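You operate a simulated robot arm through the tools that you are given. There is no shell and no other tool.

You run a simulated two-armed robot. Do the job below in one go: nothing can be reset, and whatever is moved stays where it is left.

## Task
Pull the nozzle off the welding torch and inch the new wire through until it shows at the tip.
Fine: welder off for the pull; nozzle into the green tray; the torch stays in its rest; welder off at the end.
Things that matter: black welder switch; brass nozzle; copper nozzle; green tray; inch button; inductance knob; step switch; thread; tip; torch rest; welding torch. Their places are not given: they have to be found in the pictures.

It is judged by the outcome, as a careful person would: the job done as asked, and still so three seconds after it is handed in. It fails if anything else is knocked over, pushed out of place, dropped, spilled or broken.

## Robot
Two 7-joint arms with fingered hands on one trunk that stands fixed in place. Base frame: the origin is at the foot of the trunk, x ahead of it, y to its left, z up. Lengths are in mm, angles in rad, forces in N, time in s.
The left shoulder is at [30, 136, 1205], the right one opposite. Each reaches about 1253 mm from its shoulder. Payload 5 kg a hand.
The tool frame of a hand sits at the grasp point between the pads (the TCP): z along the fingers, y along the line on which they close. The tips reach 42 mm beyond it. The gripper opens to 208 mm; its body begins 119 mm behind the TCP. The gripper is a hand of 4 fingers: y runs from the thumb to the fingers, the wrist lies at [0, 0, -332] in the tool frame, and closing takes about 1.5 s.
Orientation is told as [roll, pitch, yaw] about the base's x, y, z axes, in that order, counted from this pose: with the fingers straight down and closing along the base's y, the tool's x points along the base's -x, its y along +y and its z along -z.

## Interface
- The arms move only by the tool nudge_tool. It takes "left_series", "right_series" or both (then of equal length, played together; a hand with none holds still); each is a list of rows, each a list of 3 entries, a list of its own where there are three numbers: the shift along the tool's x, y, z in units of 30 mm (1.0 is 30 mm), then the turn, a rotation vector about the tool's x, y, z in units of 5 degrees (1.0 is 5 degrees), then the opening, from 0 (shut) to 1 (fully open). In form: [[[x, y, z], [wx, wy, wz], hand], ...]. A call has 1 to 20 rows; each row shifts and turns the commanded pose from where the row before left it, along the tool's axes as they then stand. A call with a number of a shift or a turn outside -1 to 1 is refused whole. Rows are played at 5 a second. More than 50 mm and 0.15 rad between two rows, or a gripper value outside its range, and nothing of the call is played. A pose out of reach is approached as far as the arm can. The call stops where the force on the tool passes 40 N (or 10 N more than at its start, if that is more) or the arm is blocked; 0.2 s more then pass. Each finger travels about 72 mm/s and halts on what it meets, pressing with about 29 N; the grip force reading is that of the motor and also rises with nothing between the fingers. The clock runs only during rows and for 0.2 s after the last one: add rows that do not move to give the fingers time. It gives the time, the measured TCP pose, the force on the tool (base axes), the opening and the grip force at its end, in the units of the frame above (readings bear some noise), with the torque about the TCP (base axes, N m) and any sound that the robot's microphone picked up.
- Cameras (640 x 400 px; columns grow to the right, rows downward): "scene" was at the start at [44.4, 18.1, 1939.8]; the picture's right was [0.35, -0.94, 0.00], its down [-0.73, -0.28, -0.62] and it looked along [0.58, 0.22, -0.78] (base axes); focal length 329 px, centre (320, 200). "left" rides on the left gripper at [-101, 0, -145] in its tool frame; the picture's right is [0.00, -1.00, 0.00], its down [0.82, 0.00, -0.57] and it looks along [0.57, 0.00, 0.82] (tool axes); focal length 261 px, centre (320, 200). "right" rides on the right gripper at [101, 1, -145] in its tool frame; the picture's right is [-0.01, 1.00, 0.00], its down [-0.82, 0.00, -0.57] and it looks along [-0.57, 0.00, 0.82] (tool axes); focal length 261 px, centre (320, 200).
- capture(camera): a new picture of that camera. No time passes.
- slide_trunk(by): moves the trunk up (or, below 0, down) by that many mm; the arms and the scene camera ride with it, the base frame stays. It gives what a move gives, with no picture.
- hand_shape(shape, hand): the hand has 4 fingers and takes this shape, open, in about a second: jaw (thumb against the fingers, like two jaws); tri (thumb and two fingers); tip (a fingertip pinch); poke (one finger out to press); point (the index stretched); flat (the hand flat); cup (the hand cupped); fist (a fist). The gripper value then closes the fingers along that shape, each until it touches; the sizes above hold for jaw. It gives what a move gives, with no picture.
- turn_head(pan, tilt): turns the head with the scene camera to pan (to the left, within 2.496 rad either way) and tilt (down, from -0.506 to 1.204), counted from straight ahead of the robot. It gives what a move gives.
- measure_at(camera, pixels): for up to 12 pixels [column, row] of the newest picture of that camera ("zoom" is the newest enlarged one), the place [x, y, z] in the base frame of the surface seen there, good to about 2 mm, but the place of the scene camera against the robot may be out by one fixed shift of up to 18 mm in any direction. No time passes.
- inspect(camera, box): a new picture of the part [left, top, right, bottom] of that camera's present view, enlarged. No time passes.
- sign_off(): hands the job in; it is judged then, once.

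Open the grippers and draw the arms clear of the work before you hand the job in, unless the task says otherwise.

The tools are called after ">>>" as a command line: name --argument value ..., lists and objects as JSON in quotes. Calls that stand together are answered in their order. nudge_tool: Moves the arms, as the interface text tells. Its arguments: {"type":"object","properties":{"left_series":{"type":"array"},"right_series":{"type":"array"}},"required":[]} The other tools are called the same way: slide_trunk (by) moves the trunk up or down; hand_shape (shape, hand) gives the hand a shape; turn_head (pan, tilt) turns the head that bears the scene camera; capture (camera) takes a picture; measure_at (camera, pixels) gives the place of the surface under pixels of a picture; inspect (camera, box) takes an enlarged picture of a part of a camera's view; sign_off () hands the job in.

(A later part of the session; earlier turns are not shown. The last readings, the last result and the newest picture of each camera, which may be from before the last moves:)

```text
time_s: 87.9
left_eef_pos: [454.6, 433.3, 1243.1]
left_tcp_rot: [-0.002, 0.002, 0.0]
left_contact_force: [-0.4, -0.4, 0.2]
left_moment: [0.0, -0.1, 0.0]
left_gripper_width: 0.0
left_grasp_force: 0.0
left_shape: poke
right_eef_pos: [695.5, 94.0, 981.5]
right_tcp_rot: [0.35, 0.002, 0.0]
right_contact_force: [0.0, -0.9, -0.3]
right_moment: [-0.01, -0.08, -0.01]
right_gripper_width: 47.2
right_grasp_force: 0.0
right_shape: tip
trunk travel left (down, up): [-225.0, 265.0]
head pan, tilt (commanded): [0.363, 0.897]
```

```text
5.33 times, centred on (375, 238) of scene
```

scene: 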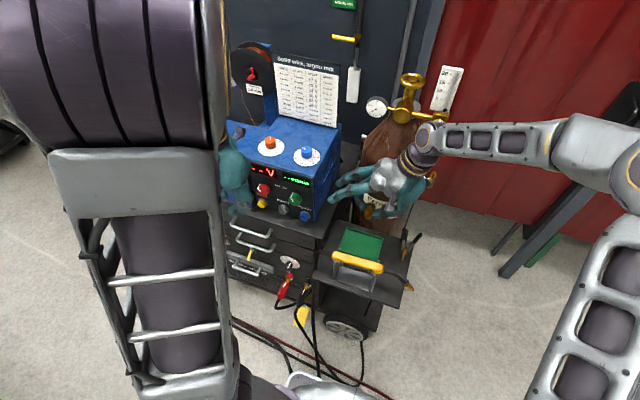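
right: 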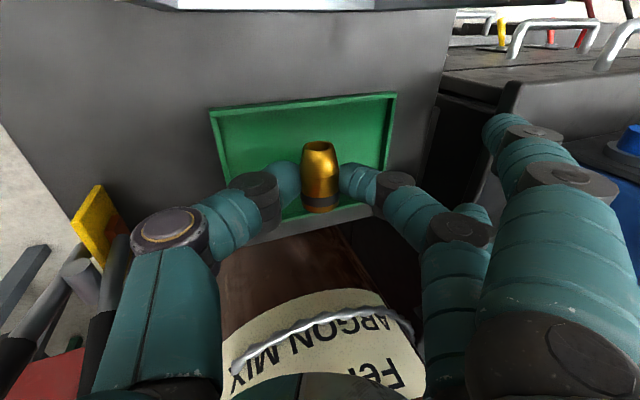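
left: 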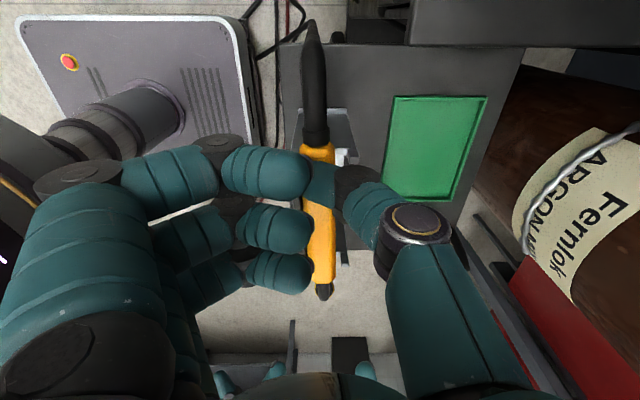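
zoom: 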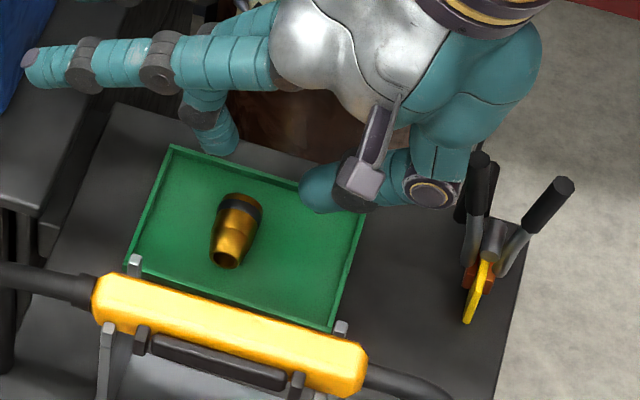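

The nozzle lies well inside the green tray. I take the right hand up and out to the right.

>>> nudge_tool --right_series '[[[0, 0.342, -0.94], [0, 0, 0], 0.23], [[0, 0.342, -0.94], [0, 0, 0], 0.23], [[0, 0.342, -0.94], [0, 0, 0], 0.23], [[0, 0.342, -0.94], [0, 0, 0], 0.23], [[0.397, -0.917, -0.492], [0, 0, 0], 0.3], [[0.397, -0.917, -0.492], [0, 0, 0], 0.3], [[0.397, -0.917, -0.492], [0, 0, 0], 0.3], [[0.397, -0.917, -0.492], [0, 0, 0], 0.3], [[0.397, -0.917, -0.492], [0, 0, 0], 0.3], [[0.397, -0.917, -0.492], [0, 0, 0], 0.3], [[0.397, -0.917, -0.492], [0, 0, 0], 0.3], [[0.397, -0.917, -0.492], [0, 0, 0], 0.3], [[0.397, -0.917, -0.492], [0, 0, 0], 0.3], [[0.397, -0.917, -0.492], [0, 0, 0], 0.3], [[0.397, -0.917, -0.492], [0, 0, 0], 0.3]]'

>>> capture --camera "scene"

>>> capture --camera "left"

```text
time_s: 91.1
left_eef_pos: [454.6, 432.1, 1242.6]
left_tcp_rot: [0.003, -0.001, 0.0]
left_contact_force: [0.0, -0.6, -0.3]
left_moment: [0.07, -0.05, -0.01]
left_gripper_width: 0.0
left_grasp_force: 0.0
left_shape: poke
right_eef_pos: [563.3, -245.5, 1151.4]
right_tcp_rot: [0.351, -0.001, 0.001]
right_contact_force: [0.0, -0.9, 1.1]
right_moment: [0.04, -0.05, -0.04]
right_gripper_width: 62.3
right_grasp_force: 0.0
right_shape: tip
trunk travel left (down, up): [-225.0, 265.0]
head pan, tilt (commanded): [0.363, 0.897]
```

```text
taken
```

scene: 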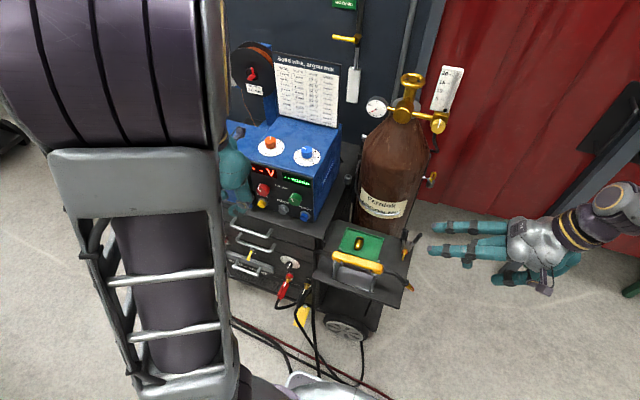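

```text
taken
```

left: 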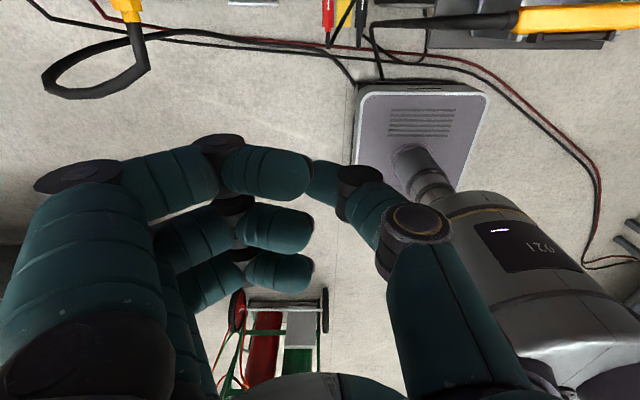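

The tray shows the nozzle at (358,242). In the left view the yellow connector's cable loops out at the upper left; I measure that loop so the hand can stay clear of it on the way to the switch.

>>> measure_at --camera "left" --pixels '[[130, 10], [138, 35], [145, 62], [120, 88], [85, 95], [55, 85], [60, 65], [100, 45], [150, 30], [230, 40], [320, 45], [240, 12]]'

>>> inspect --camera "left" --box '[0, 0, 320, 180]'

```text
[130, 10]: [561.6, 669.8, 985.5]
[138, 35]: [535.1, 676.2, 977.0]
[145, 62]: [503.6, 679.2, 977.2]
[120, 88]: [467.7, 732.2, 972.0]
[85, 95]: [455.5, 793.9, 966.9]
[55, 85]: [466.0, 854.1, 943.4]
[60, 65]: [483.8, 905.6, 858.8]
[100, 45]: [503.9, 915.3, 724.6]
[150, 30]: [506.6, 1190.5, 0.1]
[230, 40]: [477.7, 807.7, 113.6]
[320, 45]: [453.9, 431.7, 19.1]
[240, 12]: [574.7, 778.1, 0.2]
```

```text
2.00 times, centred on (160, 90) of left
```

zoom: 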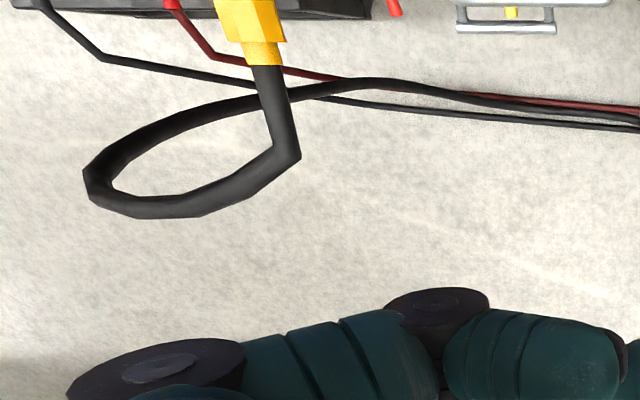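

The cable loop runs at z≈970 from y≈680 to 915 at x≈455–505 and then drops near y≈915, so the space before the lever below z≈900 and right of y≈830 is free. I move the right hand farther right and then lower the trunk so the left arm reaches the low switch more easily.

>>> nudge_tool --right_series '[[[0, -0.895, -0.326], [0, 0, 0], 0.3], [[0, -0.895, -0.326], [0, 0, 0], 0.3], [[0, -0.895, -0.326], [0, 0, 0], 0.3], [[0, -0.895, -0.326], [0, 0, 0], 0.3], [[0, -0.895, -0.326], [0, 0, 0], 0.3], [[0, -0.895, -0.326], [0, 0, 0], 0.3], [[0, -0.895, -0.326], [0, 0, 0], 0.3]]'

>>> slide_trunk --by -200

>>> capture --camera "scene"

>>> capture --camera "left"

```text
time_s: 92.7
left_eef_pos: [454.0, 432.2, 1243.2]
left_tcp_rot: [0.001, -0.001, 0.001]
left_contact_force: [0.2, -1.0, -0.6]
left_moment: [0.06, 0.01, -0.05]
left_gripper_width: 0.0
left_grasp_force: 0.1
left_shape: poke
right_eef_pos: [565.6, -446.8, 1150.3]
right_tcp_rot: [0.35, 0.001, 0.0]
right_contact_force: [-0.5, 0.4, -0.4]
right_moment: [0.07, 0.01, 0.01]
right_gripper_width: 62.1
right_grasp_force: 0.0
right_shape: tip
trunk travel left (down, up): [-225.0, 265.0]
head pan, tilt (commanded): [0.363, 0.897]
```

```text
time_s: 94.9
left_eef_pos: [455.7, 432.6, 1042.9]
left_tcp_rot: [0.002, -0.001, 0.0]
left_contact_force: [-0.1, -0.9, -0.4]
left_moment: [-0.02, -0.02, 0.02]
left_gripper_width: 0.1
left_grasp_force: 0.1
left_shape: poke
right_eef_pos: [564.5, -447.3, 950.9]
right_tcp_rot: [0.349, 0.001, 0.0]
right_contact_force: [0.7, 0.8, 0.2]
right_moment: [-0.03, 0.0, 0.06]
right_gripper_width: 62.5
right_grasp_force: 0.0
right_shape: tip
trunk travel left (down, up): [-25.0, 465.0]
head pan, tilt (commanded): [0.363, 0.897]
```

```text
taken
```

scene: 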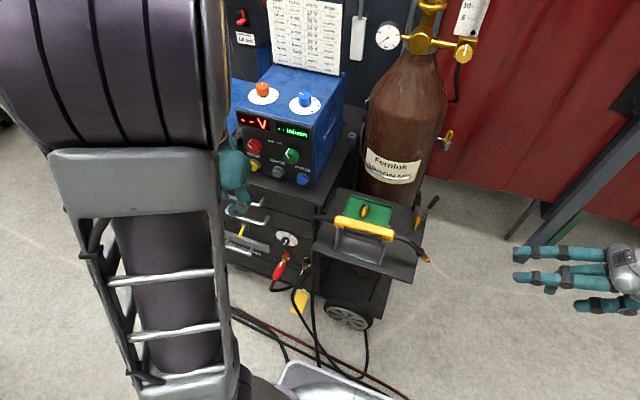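

```text
taken
```

left: 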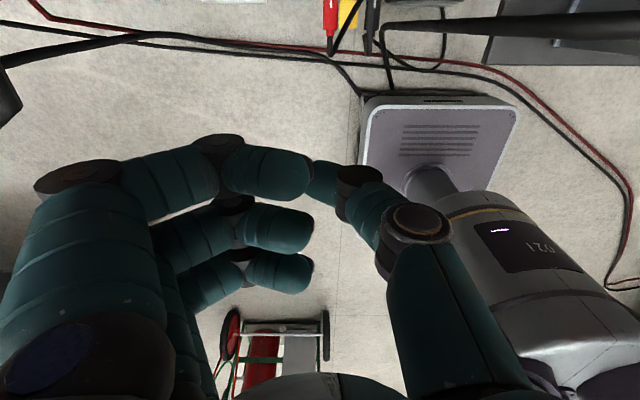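

I lower and shift the left hand to (370,560,900), well in front of the cable loop, before turning it to point forward.

>>> nudge_tool --left_series '[[[0.567, 0.853, 0.947], [0, 0, 0], 1], [[0.567, 0.853, 0.947], [0, 0, 0], 1], [[0.567, 0.853, 0.947], [0, 0, 0], 1], [[0.567, 0.853, 0.947], [0, 0, 0], 1], [[0.567, 0.853, 0.947], [0, 0, 0], 1], [[0, 0, 0], [0, -1, 0], 1], [[0, 0, 0], [0, -1, 0], 1], [[0, 0, 0], [0, -1, 0], 1], [[0, 0, 0], [0, -1, 0], 1], [[0, 0, 0], [0, -1, 0], 1], [[0, 0, 0], [0, -1, 0], 1]]'

>>> capture --camera "scene"

>>> capture --camera "left"

```text
time_s: 97.3
left_eef_pos: [369.4, 560.7, 901.1]
left_tcp_rot: [0.001, -0.522, -0.002]
left_contact_force: [0.4, -0.3, -0.1]
left_moment: [0.02, 0.08, 0.0]
left_gripper_width: 0.0
left_grasp_force: 0.1
left_shape: poke
right_eef_pos: [565.4, -446.3, 949.0]
right_tcp_rot: [0.35, -0.002, 0.0]
right_contact_force: [0.2, 0.2, -0.3]
right_moment: [0.03, 0.03, 0.03]
right_gripper_width: 61.8
right_grasp_force: 0.1
right_shape: tip
trunk travel left (down, up): [-25.0, 465.0]
head pan, tilt (commanded): [0.363, 0.897]
```

```text
taken
```

scene: 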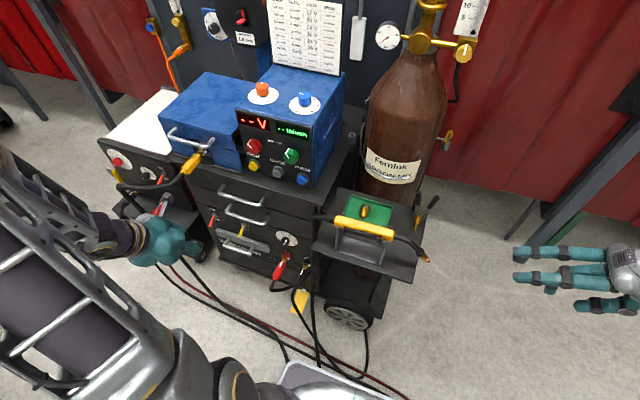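

```text
taken
```

left: 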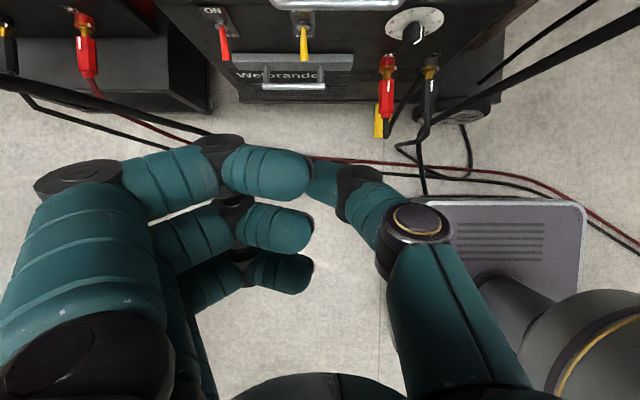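

The arm folds out of the view now and the left camera sees the red ON/OFF lever at about (224,42). I measure it with this accurate camera.

>>> inspect --camera "left" --box '[180, 0, 360, 100]'

>>> measure_at --camera "zoom" --pixels '[[165, 160], [158, 120], [150, 95], [172, 200], [130, 45], [150, 75], [440, 130], [425, 100], [445, 190], [500, 5]]'

```text
3.56 times, centred on (270, 50) of left
```

zoom: 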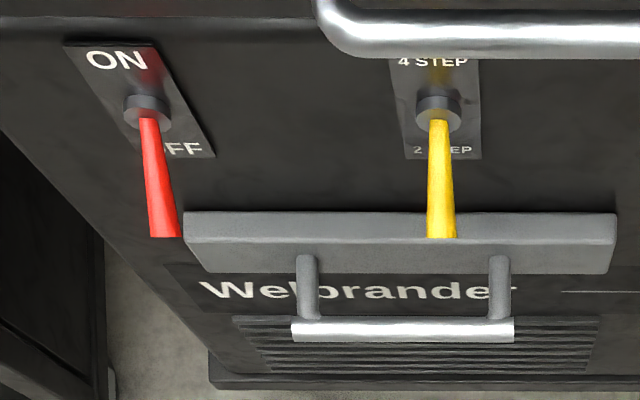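

```text
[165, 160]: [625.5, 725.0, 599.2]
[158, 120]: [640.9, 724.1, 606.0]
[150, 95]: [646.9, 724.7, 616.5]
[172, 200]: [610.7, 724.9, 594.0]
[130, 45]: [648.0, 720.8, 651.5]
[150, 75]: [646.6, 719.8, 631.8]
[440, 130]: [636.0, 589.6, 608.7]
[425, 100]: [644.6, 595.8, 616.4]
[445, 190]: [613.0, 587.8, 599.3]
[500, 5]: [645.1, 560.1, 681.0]
```

Lever hub is (647,724,614) and its tip is near (597,725,588), pointing at OFF. A grey bar lies below and to the right of it; I measure that bar's extents.

>>> measure_at --camera "zoom" --pixels '[[190, 240], [195, 265], [190, 218], [300, 240], [300, 215], [300, 268], [177, 233], [152, 235], [330, 330], [100, 200], [400, 50], [340, 40]]'

>>> inspect --camera "scene" --box '[185, 170, 305, 280]'

```text
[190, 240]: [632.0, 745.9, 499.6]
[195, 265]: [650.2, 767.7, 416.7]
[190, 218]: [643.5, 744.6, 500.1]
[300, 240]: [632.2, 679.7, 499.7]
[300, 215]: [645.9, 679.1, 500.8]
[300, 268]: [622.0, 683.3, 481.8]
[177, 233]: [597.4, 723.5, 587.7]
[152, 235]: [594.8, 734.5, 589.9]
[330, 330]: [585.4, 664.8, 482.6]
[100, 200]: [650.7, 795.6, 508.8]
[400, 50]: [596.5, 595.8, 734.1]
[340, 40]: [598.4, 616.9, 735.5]
```

```text
3.64 times, centred on (245, 225) of scene
```

zoom: 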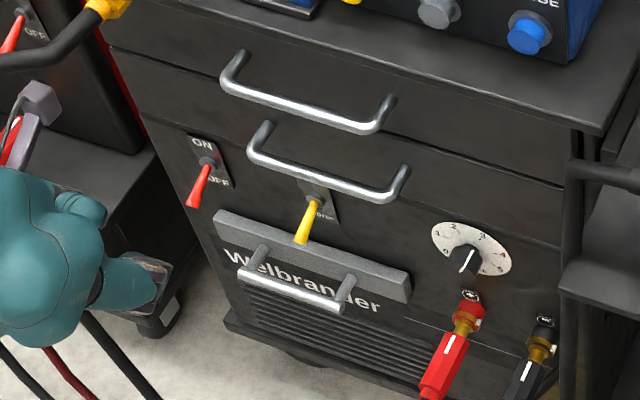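

The grey bar's top is at z≈500, far below the lever, and the drawer handles are to the right. I check the hanging cable's path at the left in this view.

>>> measure_at --camera "left" --pixels '[[10, 84], [40, 93], [80, 105], [120, 118], [160, 128], [195, 137], [30, 105], [100, 135], [5, 40], [85, 65]]'

>>> measure_at --camera "scene" --pixels '[[196, 165], [190, 178], [180, 190], [165, 193], [140, 190], [120, 195], [118, 205], [125, 220], [213, 222], [237, 240], [253, 165], [245, 200]]'

```text
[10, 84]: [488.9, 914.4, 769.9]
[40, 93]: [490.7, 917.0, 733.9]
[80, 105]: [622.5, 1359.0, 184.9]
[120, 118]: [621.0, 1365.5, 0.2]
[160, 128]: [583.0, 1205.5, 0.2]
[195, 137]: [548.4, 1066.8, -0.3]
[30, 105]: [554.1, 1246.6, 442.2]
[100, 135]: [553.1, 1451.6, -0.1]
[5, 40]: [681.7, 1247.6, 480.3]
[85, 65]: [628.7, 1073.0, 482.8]
```

```text
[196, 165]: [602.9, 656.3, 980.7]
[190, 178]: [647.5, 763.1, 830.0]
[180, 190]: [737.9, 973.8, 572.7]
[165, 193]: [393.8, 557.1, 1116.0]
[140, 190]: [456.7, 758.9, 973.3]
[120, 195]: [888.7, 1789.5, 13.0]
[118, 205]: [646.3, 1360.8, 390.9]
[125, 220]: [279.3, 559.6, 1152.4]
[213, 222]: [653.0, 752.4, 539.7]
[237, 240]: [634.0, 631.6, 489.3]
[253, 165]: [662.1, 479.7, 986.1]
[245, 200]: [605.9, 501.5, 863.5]
```

I zoom into the left part of this view to see the cable's course near the switch height.

>>> inspect --camera "left" --box '[0, 0, 240, 150]'

>>> measure_at --camera "zoom" --pixels '[[50, 220], [100, 235], [150, 250], [200, 263], [250, 277], [300, 291], [350, 305], [400, 318], [450, 332], [500, 345]]'

```text
2.67 times, centred on (120, 75) of left
```

zoom: 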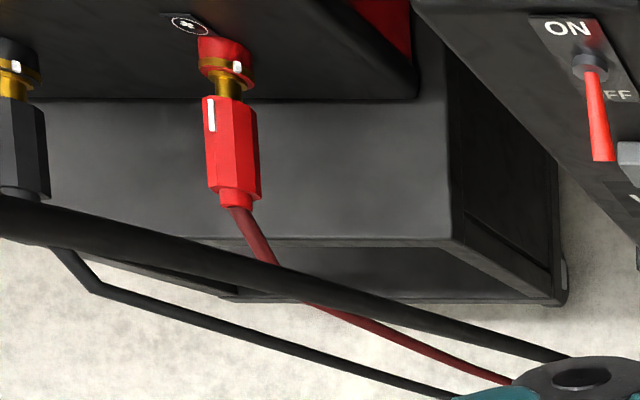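

```text
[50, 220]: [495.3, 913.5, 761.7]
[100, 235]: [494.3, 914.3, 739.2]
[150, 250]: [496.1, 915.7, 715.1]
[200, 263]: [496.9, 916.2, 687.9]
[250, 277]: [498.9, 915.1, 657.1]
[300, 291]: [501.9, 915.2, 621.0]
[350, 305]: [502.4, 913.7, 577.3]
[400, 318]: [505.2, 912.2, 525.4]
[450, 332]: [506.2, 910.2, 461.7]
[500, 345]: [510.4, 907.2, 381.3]
```

The cable hangs at y≈914, leaving room. I finish turning the left hand to point straight forward.

>>> nudge_tool --left_series '[[[0, 0, 0], [0, -1, 0], 1], [[0, 0, 0], [0, -1, 0], 1], [[0, 0, 0], [0, -1, 0], 1], [[0, 0, 0], [0, -1, 0], 1], [[0, 0, 0], [0, -1, 0], 1], [[0, 0, 0], [0, -1, 0], 1], [[0, 0, 0], [0, -1, 0], 1], [[0, 0, 0], [0, -1, 0], 1], [[0, 0, 0], [0, -1, 0], 1], [[0, 0, 0], [0, -1, 0], 1], [[0, 0, 0], [0, -1, 0], 1], [[0, 0, 0], [0, -1, 0], 1]]'

>>> capture --camera "scene"

>>> capture --camera "left"

```text
time_s: 99.9
left_eef_pos: [370.3, 562.7, 901.6]
left_tcp_rot: [2.808, -1.569, -2.807]
left_contact_force: [0.6, 0.5, 0.9]
left_moment: [0.0, -0.03, -0.05]
left_gripper_width: 0.2
left_grasp_force: 0.1
left_shape: poke
right_eef_pos: [564.0, -445.9, 950.4]
right_tcp_rot: [0.348, -0.001, 0.0]
right_contact_force: [-0.4, -1.1, 0.2]
right_moment: [-0.03, 0.02, 0.01]
right_gripper_width: 62.0
right_grasp_force: 0.1
right_shape: tip
trunk travel left (down, up): [-25.0, 465.0]
head pan, tilt (commanded): [0.363, 0.897]
```

```text
taken
```

scene: 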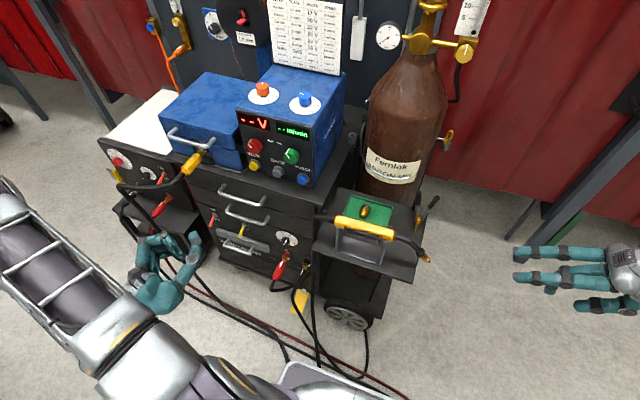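

```text
taken
```

left: 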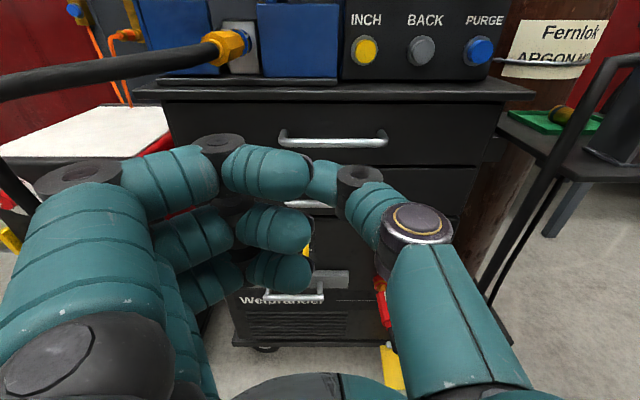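

The hand now points forward; the INCH (365,50), BACK and PURGE buttons are plainly labelled. I measure the INCH button and nearby things from this view.

>>> measure_at --camera "left" --pixels '[[365, 50], [361, 44], [370, 56], [375, 50], [421, 50], [479, 50], [380, 40], [345, 65], [400, 30], [240, 45], [285, 60], [330, 138]]'

>>> inspect --camera "left" --box '[330, 0, 510, 100]'

```text
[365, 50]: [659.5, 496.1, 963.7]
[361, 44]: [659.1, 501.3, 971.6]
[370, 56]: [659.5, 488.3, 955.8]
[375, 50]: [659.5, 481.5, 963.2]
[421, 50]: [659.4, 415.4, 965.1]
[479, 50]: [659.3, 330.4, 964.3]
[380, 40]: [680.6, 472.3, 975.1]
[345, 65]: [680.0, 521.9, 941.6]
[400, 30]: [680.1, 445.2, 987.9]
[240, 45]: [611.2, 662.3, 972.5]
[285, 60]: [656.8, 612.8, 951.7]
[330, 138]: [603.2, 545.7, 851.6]
```

```text
3.56 times, centred on (420, 50) of left
```

zoom: 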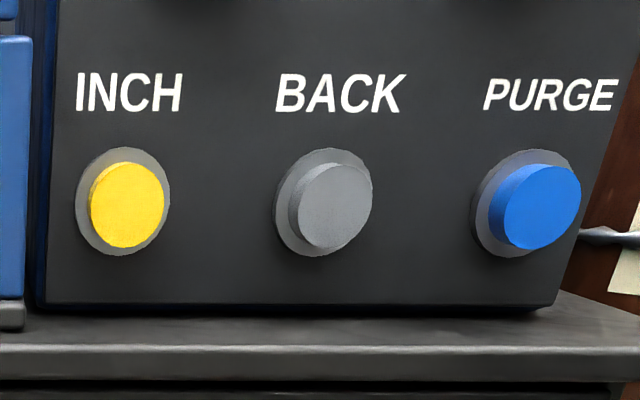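

INCH's face is at (659.5,494,963.5) on a panel at x≈680. Now I move the left hand down to a point in front of and below the red lever.

>>> nudge_tool --left_series '[[[0.939, 0.458, 0.1], [0, 0, 0], 1], [[0.939, 0.458, 0.1], [0, 0, 0], 1], [[0.939, 0.458, 0.1], [0, 0, 0], 1], [[0.939, 0.458, 0.1], [0, 0, 0], 1], [[0.939, 0.458, 0.1], [0, 0, 0], 1], [[0.939, 0.458, 0.2], [0, 0, 0], 1], [[0.939, 0.458, 0.2], [0, 0, 0], 1], [[0.939, 0.458, 0.2], [0, 0, 0], 1], [[0.939, 0.458, 0.3], [0, 0, 0], 1], [[0.939, 0.458, 0.3], [0, 0, 0], 1], [[0.939, 0.458, 0.3], [0, 0, 0], 1], [[0.939, 0.458, 0.33], [0, 0, 0], 1]]'

>>> capture --camera "left"

>>> capture --camera "scene"

```text
time_s: 102.5
left_eef_pos: [441.4, 724.7, 562.2]
left_tcp_rot: [0.243, -1.571, -0.241]
left_contact_force: [-0.5, -0.1, 0.4]
left_moment: [0.0, 0.02, -0.07]
left_gripper_width: 0.0
left_grasp_force: 0.1
left_shape: poke
right_eef_pos: [565.2, -445.7, 950.2]
right_tcp_rot: [0.35, 0.0, -0.001]
right_contact_force: [-0.3, 0.3, -0.3]
right_moment: [-0.02, 0.03, 0.01]
right_gripper_width: 62.1
right_grasp_force: 0.1
right_shape: tip
trunk travel left (down, up): [-25.0, 465.0]
head pan, tilt (commanded): [0.363, 0.897]
```

```text
taken
```

left: 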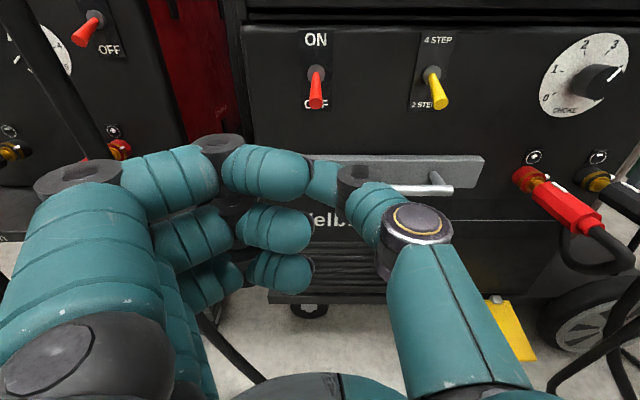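

```text
taken
```

scene: 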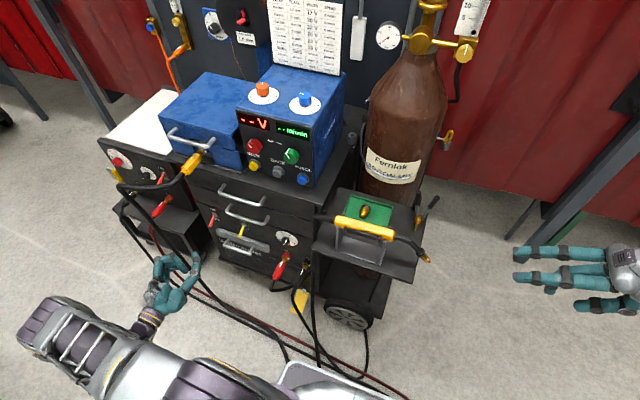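

The lever stands straight ahead at (316,90), pointing to OFF, with the thumb tip below at about (318,180). I measure the lever from here before going under it.

>>> inspect --camera "left" --box '[270, 20, 400, 210]'

>>> measure_at --camera "left" --pixels '[[316, 72], [316, 80], [316, 90], [315, 97], [315, 105], [311, 100], [320, 100], [316, 40], [325, 185], [312, 180], [320, 165]]'

```text
2.11 times, centred on (335, 115) of left
```

zoom: 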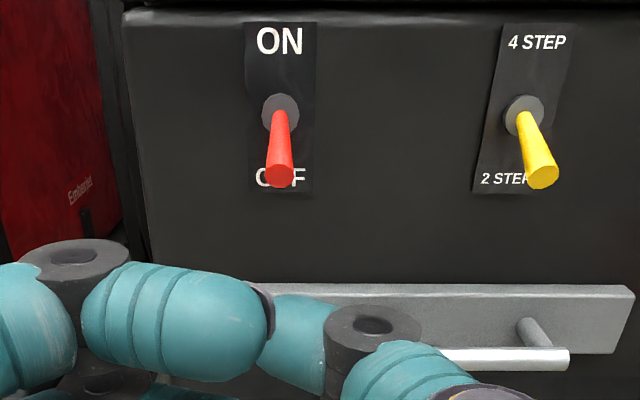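

```text
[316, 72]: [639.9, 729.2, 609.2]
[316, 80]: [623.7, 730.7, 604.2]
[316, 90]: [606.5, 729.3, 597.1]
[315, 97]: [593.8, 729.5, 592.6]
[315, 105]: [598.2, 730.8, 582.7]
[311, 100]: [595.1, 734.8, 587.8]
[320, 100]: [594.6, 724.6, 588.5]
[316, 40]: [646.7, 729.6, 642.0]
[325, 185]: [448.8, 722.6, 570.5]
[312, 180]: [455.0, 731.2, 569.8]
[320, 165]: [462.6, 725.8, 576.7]
```

The lever's tip is at (595,729.5,588). I drop 10 mm, align to y≈729, and slide the thumb in under the lever.

>>> nudge_tool --left_series '[[[0.333, 0.1, 0], [0, 0, 0], 1], [[0, 0, 0.772], [0, 0, 0], 1], [[0, 0, 0.772], [0, 0, 0], 1], [[0, 0, 0.772], [0, 0, 0], 1], [[0, 0, 0.772], [0, 0, 0], 1], [[0, 0, 0.772], [0, 0, 0], 1], [[0, 0, 0.772], [0, 0, 0], 1], [[0, 0, 0], [0, 0, 0], 1]]'

>>> capture --camera "left"

>>> inspect --camera "scene" --box '[180, 190, 260, 250]'

```text
time_s: 104.3
left_eef_pos: [580.1, 729.4, 551.7]
left_tcp_rot: [0.867, -1.571, -0.865]
left_contact_force: [-0.8, 0.9, -0.1]
left_moment: [0.0, -0.03, 0.0]
left_gripper_width: 0.0
left_grasp_force: 0.1
left_shape: poke
right_eef_pos: [564.8, -445.4, 950.1]
right_tcp_rot: [0.348, 0.001, 0.0]
right_contact_force: [0.0, -0.3, 0.1]
right_moment: [0.03, 0.0, 0.04]
right_gripper_width: 62.0
right_grasp_force: 0.0
right_shape: tip
trunk travel left (down, up): [-25.0, 465.0]
head pan, tilt (commanded): [0.363, 0.897]
```

```text
taken
```

left: 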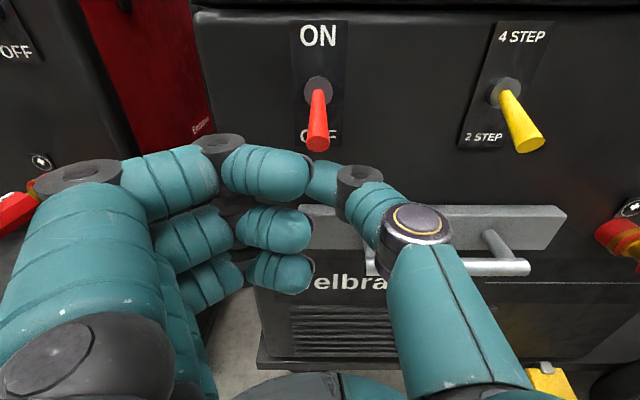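

```text
6.67 times, centred on (220, 220) of scene
```

zoom: 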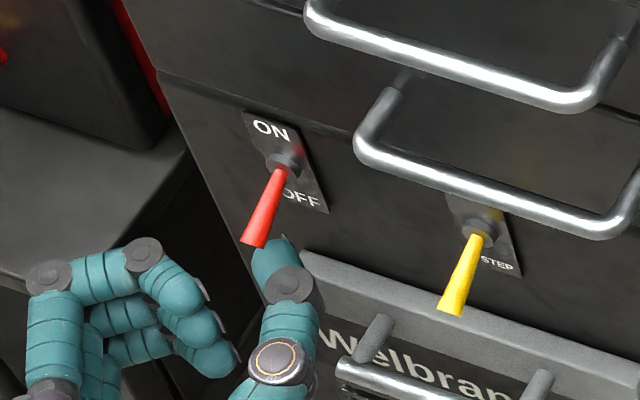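

The thumb tip sits just below the lever end. I check their relative places.

>>> measure_at --camera "left" --pixels '[[318, 140], [318, 148], [318, 110], [322, 163], [315, 170], [330, 165], [322, 180], [310, 175], [338, 175]]'

>>> inspect --camera "left" --box '[270, 70, 390, 220]'

```text
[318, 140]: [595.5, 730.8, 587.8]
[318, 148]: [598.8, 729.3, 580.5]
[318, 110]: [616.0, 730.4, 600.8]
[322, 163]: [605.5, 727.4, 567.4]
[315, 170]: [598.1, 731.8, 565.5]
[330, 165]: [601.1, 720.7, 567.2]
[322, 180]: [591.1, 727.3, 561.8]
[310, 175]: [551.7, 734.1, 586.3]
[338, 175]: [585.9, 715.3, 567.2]
```

```text
2.67 times, centred on (330, 145) of left
```

zoom: 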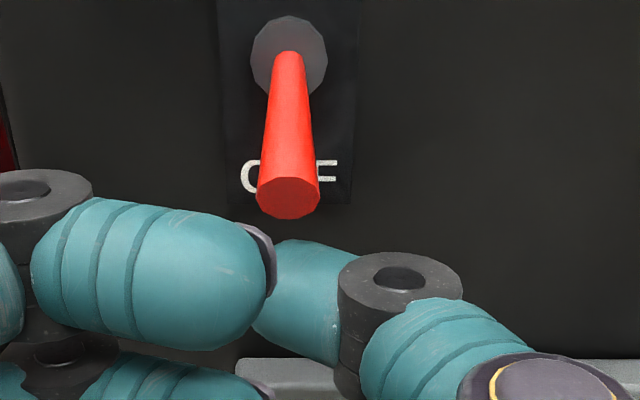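

The thumb's top is at z≈567 under the lever's end at x≈600–615. I raise the hand step by step to push the lever up.

>>> nudge_tool --left_series '[[[-0.2, 0, 0], [0, 0, 0], 1], [[-0.2, 0, 0], [0, 0, 0], 1], [[-0.2, 0, 0], [0, 0, 0], 1], [[-0.2, 0, 0], [0, 0, 0], 1], [[-0.2, 0, 0], [0, 0, 0], 1]]'

>>> inspect --camera "left" --box '[240, 40, 400, 220]'

>>> inspect --camera "scene" --box '[180, 190, 260, 250]'

```text
time_s: 105.5
left_eef_pos: [578.1, 728.1, 581.7]
left_tcp_rot: [2.189, -1.57, -2.191]
left_contact_force: [-0.2, -0.7, -1.2]
left_moment: [0.02, 0.04, 0.04]
left_gripper_width: 0.2
left_grasp_force: 0.1
left_shape: poke
right_eef_pos: [563.2, -446.9, 949.9]
right_tcp_rot: [0.348, 0.001, -0.001]
right_contact_force: [0.7, 0.2, 0.2]
right_moment: [0.01, -0.01, 0.0]
right_gripper_width: 62.1
right_grasp_force: 0.0
right_shape: tip
trunk travel left (down, up): [-25.0, 465.0]
head pan, tilt (commanded): [0.363, 0.897]
```

```text
2.22 times, centred on (320, 130) of left
```

zoom: 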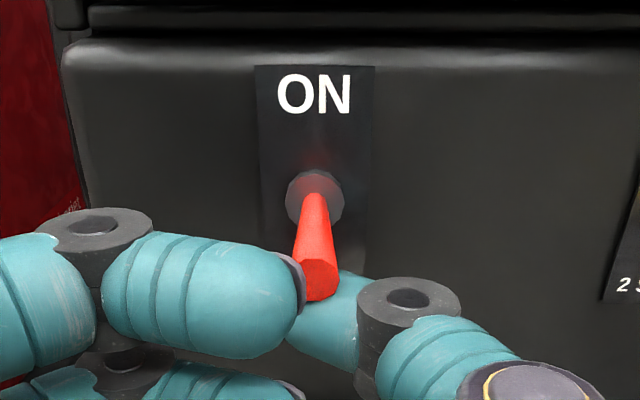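

```text
6.67 times, centred on (220, 220) of scene
```

zoom: 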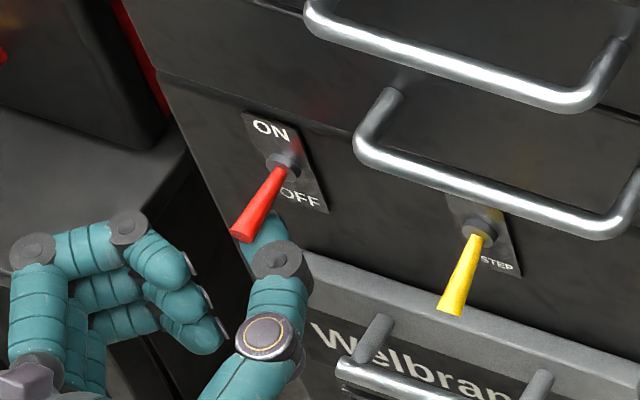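

The lever is moving with the thumb and little force. I continue raising.

>>> nudge_tool --left_series '[[[-0.2, 0, 0], [0, 0, 0], 1], [[-0.2, 0, 0], [0, 0, 0], 1], [[-0.2, 0, 0], [0, 0, 0], 1], [[-0.2, 0, 0], [0, 0, 0], 1], [[-0.2, 0, 0], [0, 0, 0], 1]]'

>>> inspect --camera "left" --box '[240, 40, 400, 220]'

>>> inspect --camera "scene" --box '[180, 190, 260, 250]'

```text
time_s: 106.7
left_eef_pos: [577.3, 728.8, 603.0]
left_tcp_rot: [-0.289, -1.558, 0.289]
left_contact_force: [-5.8, 0.8, -39.7]
left_moment: [-0.14, 1.65, 0.03]
left_gripper_width: 0.0
left_grasp_force: 0.0
left_shape: poke
right_eef_pos: [565.5, -443.5, 950.2]
right_tcp_rot: [0.346, 0.002, 0.0]
right_contact_force: [-0.5, -0.6, -0.5]
right_moment: [0.01, 0.03, 0.01]
right_gripper_width: 62.1
right_grasp_force: 0.0
right_shape: tip
trunk travel left (down, up): [-25.0, 465.0]
head pan, tilt (commanded): [0.363, 0.897]
```

```text
2.22 times, centred on (320, 130) of left
```

zoom: 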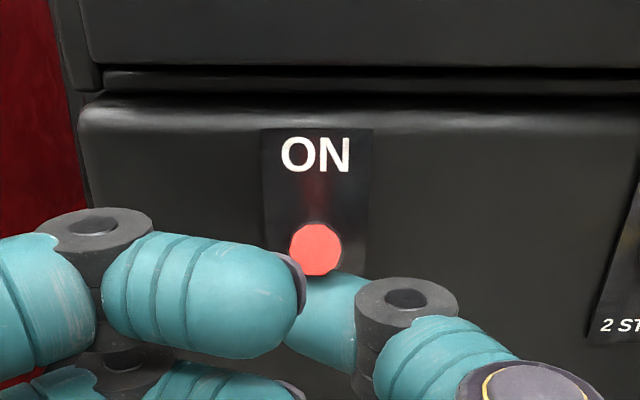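

```text
6.67 times, centred on (220, 220) of scene
```

zoom: 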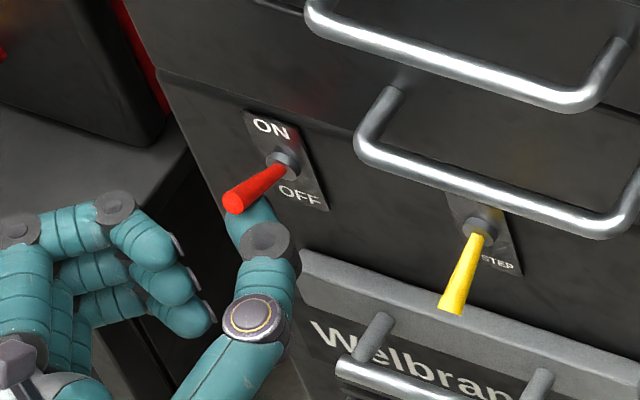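

Force reached 40 N with the lever about level. I measure the lever's present angle.

>>> measure_at --camera "left" --pixels '[[318, 152], [318, 145], [318, 158], [318, 140], [318, 125]]'

>>> inspect --camera "scene" --box '[195, 200, 235, 230]'

>>> measure_at --camera "zoom" --pixels '[[320, 160], [290, 180], [260, 195], [240, 200], [330, 150], [225, 205]]'

```text
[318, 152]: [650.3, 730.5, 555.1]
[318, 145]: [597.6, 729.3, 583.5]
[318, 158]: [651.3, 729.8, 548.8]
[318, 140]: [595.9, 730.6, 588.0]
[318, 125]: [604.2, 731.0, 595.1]
```

```text
13.33 times, centred on (215, 215) of scene
```

zoom: 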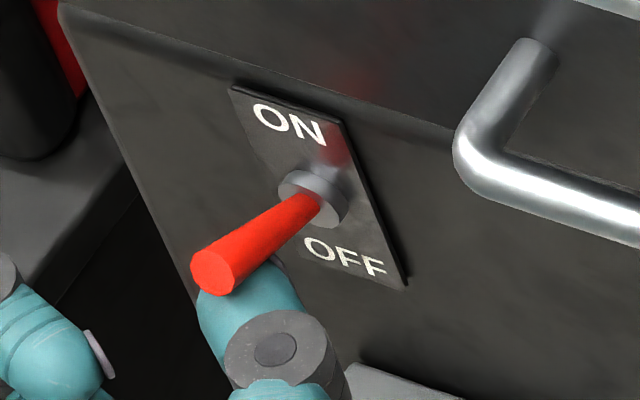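

```text
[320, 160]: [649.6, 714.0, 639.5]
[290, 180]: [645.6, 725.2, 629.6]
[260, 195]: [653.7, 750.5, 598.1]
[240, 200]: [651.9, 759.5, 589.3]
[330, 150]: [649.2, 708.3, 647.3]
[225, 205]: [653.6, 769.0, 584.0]
```

I'll measure on the lever itself in this enlarged view: its hub end near (315,205) and tip near (215,270).

>>> measure_at --camera "zoom" --pixels '[[312, 210], [290, 222], [265, 237], [240, 252], [220, 262], [208, 272], [215, 285], [260, 300]]'

>>> capture --camera "left"

>>> measure_at --camera "left" --pixels '[[318, 152], [318, 147], [318, 160], [318, 142], [325, 170], [330, 172]]'

```text
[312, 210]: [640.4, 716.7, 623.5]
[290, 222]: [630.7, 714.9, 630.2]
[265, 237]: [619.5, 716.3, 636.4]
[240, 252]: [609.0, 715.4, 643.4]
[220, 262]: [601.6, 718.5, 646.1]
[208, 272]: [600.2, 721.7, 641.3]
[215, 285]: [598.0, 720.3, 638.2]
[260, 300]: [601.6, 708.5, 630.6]
```

```text
taken
```

left: 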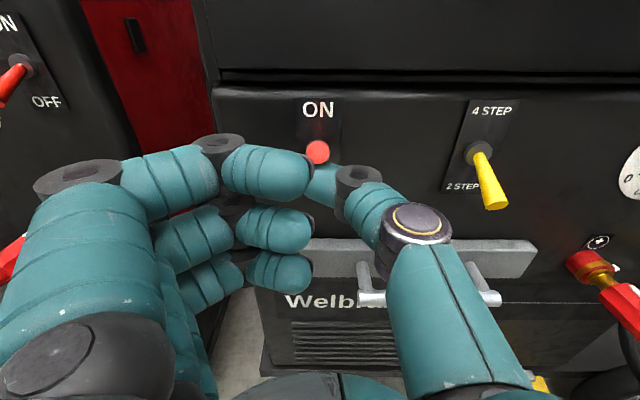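

```text
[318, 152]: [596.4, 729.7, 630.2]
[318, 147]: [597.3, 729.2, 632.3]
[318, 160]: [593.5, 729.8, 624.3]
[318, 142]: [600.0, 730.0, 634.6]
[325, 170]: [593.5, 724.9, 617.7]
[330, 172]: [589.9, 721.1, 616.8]
```

The lever tip is now at z≈629 against a hub at about 612, i.e. up in the ON position against its stop. I lower the thumb away and check that it stays ON and that the display responds.

>>> nudge_tool --left_series '[[[0.2, 0, 0], [0, 0, 0], 1], [[0.3, 0, 0], [0, 0, 0], 1], [[0.3, 0, 0], [0, 0, 0], 1], [[0.3, 0, 0], [0, 0, 0], 1], [[0.3, 0, -0.5], [0, 0, 0], 1], [[0, 0, -0.8], [0, 0, 0], 1], [[0, 0, -0.8], [0, 0, 0], 1], [[0, 0, -0.8], [0, 0, 0], 1]]'

>>> capture --camera "scene"

>>> inspect --camera "scene" --box '[190, 190, 260, 245]'

>>> inspect --camera "scene" --box '[225, 90, 325, 190]'

```text
time_s: 108.5
left_eef_pos: [491.3, 728.4, 570.5]
left_tcp_rot: [2.757, -1.569, -2.759]
left_contact_force: [0.5, -0.8, 0.3]
left_moment: [0.02, 0.03, 0.02]
left_gripper_width: 0.0
left_grasp_force: 0.1
left_shape: poke
right_eef_pos: [564.0, -446.1, 950.6]
right_tcp_rot: [0.35, -0.001, -0.002]
right_contact_force: [-0.6, -0.2, -0.1]
right_moment: [0.04, -0.04, -0.04]
right_gripper_width: 62.0
right_grasp_force: 0.0
right_shape: tip
trunk travel left (down, up): [-25.0, 465.0]
head pan, tilt (commanded): [0.363, 0.897]
```

```text
taken
```

scene: 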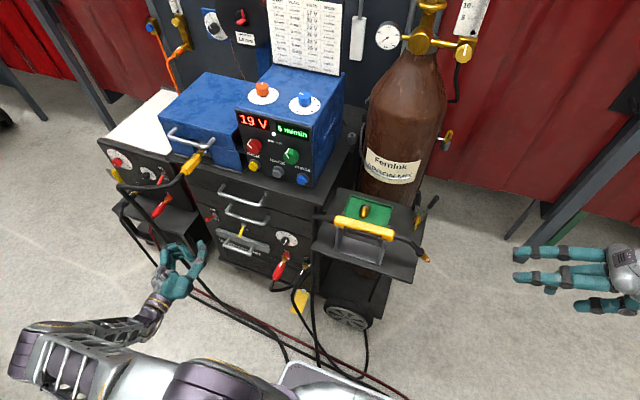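

```text
7.27 times, centred on (225, 218) of scene
```

zoom: 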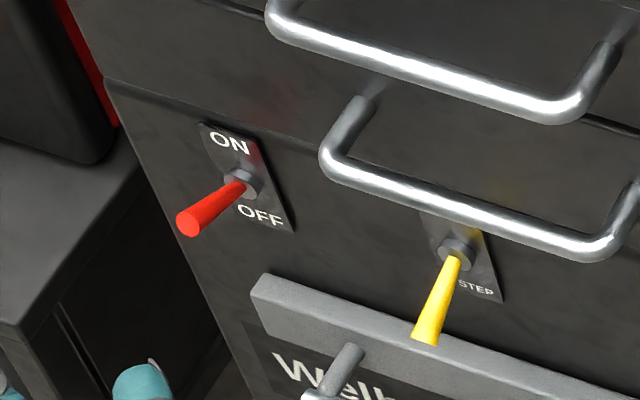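

```text
4.00 times, centred on (275, 140) of scene
```

zoom: 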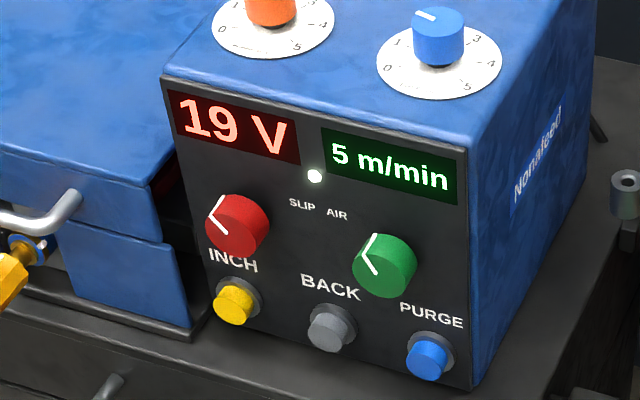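

The welder is ON: the display reads 19 V and 5 m/min. I bring the left hand right and up to stand in front of the yellow INCH button, keeping clear of the cable loop.

>>> nudge_tool --left_series '[[[-0.125, -0.975, -0.296], [0, 0, 0], 1], [[-0.125, -0.975, -0.296], [0, 0, 0], 1], [[-0.125, -0.975, -0.296], [0, 0, 0], 1], [[-0.125, -0.975, -0.296], [0, 0, 0], 1], [[-0.125, -0.975, -0.296], [0, 0, 0], 1], [[-0.125, -0.975, -0.296], [0, 0, 0], 1], [[-0.125, -0.975, -0.296], [0, 0, 0], 1], [[-0.125, -0.975, -0.296], [0, 0, 0], 1]]'

>>> nudge_tool --left_series '[[[-0.94, 0, 0], [0, 0, 0], 1], [[-0.94, 0, 0], [0, 0, 0], 1], [[-0.94, 0, 0], [0, 0, 0], 1], [[-0.94, 0, 0], [0, 0, 0], 1], [[-0.94, 0, 0], [0, 0, 0], 1], [[-0.94, 0, 0], [0, 0, 0], 1], [[-0.94, 0, 0], [0, 0, 0], 1], [[-0.94, 0, 0], [0, 0, 0], 1], [[-0.94, 0, 0], [0, 0, 0], 1], [[-0.94, 0, 0], [0, 0, 0], 1], [[-0.94, 0, 0], [0, 0, 0], 1], [[-0.94, 0, 0], [0, 0, 0], 1], [[-0.8, 0, 0], [0, 0, 0], 1]]'

>>> capture --camera "left"

>>> capture --camera "scene"

```text
time_s: 110.3
left_eef_pos: [423.3, 494.8, 599.1]
left_tcp_rot: [1.566, -1.569, -1.563]
left_contact_force: [-0.7, 1.0, 0.4]
left_moment: [-0.02, 0.04, -0.01]
left_gripper_width: 0.0
left_grasp_force: 0.1
left_shape: poke
right_eef_pos: [563.1, -446.2, 949.7]
right_tcp_rot: [0.35, 0.001, 0.0]
right_contact_force: [-0.7, 0.1, 0.3]
right_moment: [0.02, 0.03, 0.0]
right_gripper_width: 62.3
right_grasp_force: 0.2
right_shape: tip
trunk travel left (down, up): [-25.0, 465.0]
head pan, tilt (commanded): [0.363, 0.897]
```

```text
time_s: 113.1
left_eef_pos: [421.0, 496.1, 962.2]
left_tcp_rot: [0.984, -1.571, -0.987]
left_contact_force: [-0.1, -0.3, 0.2]
left_moment: [0.0, -0.03, 0.01]
left_gripper_width: 0.2
left_grasp_force: 0.0
left_shape: poke
right_eef_pos: [563.9, -446.6, 949.7]
right_tcp_rot: [0.349, 0.0, -0.001]
right_contact_force: [-0.7, -1.0, -0.6]
right_moment: [0.05, 0.01, -0.01]
right_gripper_width: 62.0
right_grasp_force: 0.1
right_shape: tip
trunk travel left (down, up): [-25.0, 465.0]
head pan, tilt (commanded): [0.363, 0.897]
```

```text
taken
```

left: 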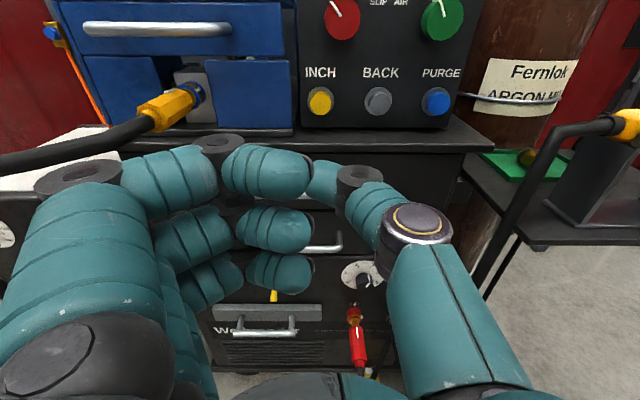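

```text
taken
```

scene: 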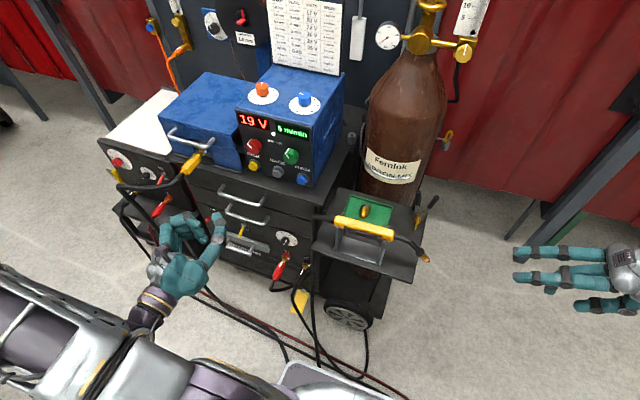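

INCH is straight ahead at (320,101). I measure the button and the thumb tip in this view, and zoom on the torch tip for reference before inching.

>>> measure_at --camera "left" --pixels '[[320, 101], [312, 101], [328, 101], [320, 93], [320, 109], [318, 168], [325, 165], [315, 180], [165, 110], [140, 125], [250, 95]]'

>>> inspect --camera "scene" --box '[410, 240, 440, 270]'

```text
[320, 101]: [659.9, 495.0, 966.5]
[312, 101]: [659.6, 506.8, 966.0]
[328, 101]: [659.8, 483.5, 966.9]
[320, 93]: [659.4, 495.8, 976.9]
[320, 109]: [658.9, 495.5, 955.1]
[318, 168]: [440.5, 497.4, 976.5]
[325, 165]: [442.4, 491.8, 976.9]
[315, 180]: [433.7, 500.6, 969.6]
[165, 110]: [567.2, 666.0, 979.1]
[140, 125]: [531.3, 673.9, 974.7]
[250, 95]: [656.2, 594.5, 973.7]
```

```text
13.33 times, centred on (425, 255) of scene
```

zoom: 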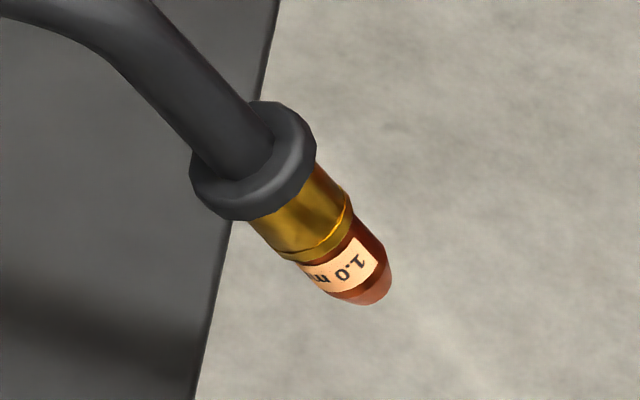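

The button centre is (659.7,495,966). I raise 3 mm and advance until the thumb tip is about 10 mm short of it.

>>> nudge_tool --left_series '[[[-0.1, -0.02, 0.89], [0, 0, 0], 1], [[0, 0, 0.89], [0, 0, 0], 1], [[0, 0, 0.89], [0, 0, 0], 1], [[0, 0, 0.89], [0, 0, 0], 1], [[0, 0, 0.89], [0, 0, 0], 1], [[0, 0, 0.89], [0, 0, 0], 1], [[0, 0, 0.87], [0, 0, 0], 1], [[0, 0, 0], [0, 0, 0], 1]]'

>>> capture --camera "left"

>>> inspect --camera "scene" --box '[210, 130, 310, 210]'

```text
time_s: 114.9
left_eef_pos: [607.4, 494.9, 965.3]
left_tcp_rot: [0.154, -1.571, -0.157]
left_contact_force: [0.1, -0.2, -0.2]
left_moment: [0.02, -0.02, 0.01]
left_gripper_width: 0.0
left_grasp_force: 0.0
left_shape: poke
right_eef_pos: [563.9, -445.1, 950.4]
right_tcp_rot: [0.348, 0.0, 0.0]
right_contact_force: [0.6, -0.5, 0.5]
right_moment: [-0.05, -0.03, -0.01]
right_gripper_width: 62.2
right_grasp_force: 0.0
right_shape: tip
trunk travel left (down, up): [-25.0, 465.0]
head pan, tilt (commanded): [0.363, 0.897]
```

```text
taken
```

left: 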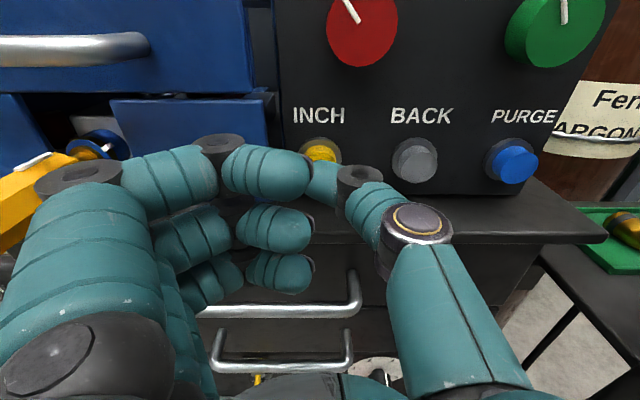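

```text
5.00 times, centred on (260, 170) of scene
```

zoom: 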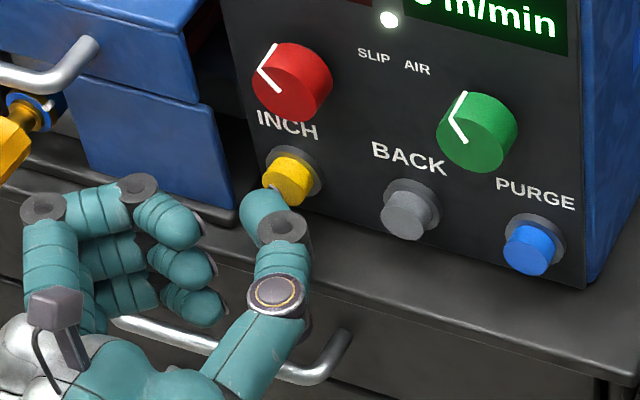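

Aligned with INCH. The hand's outer knuckle is near the yellow connector in the image, so I check that distance before pressing.

>>> measure_at --camera "left" --pixels '[[45, 185], [80, 168], [110, 180], [30, 180], [60, 158], [20, 195], [10, 230], [95, 148], [20, 165], [5, 170]]'

```text
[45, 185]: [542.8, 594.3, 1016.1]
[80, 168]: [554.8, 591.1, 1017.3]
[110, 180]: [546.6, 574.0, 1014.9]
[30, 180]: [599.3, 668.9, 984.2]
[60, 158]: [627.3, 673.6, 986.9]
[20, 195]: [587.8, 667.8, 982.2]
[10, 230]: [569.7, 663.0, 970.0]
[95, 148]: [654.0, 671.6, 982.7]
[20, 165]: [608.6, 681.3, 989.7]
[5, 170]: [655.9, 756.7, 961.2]
```

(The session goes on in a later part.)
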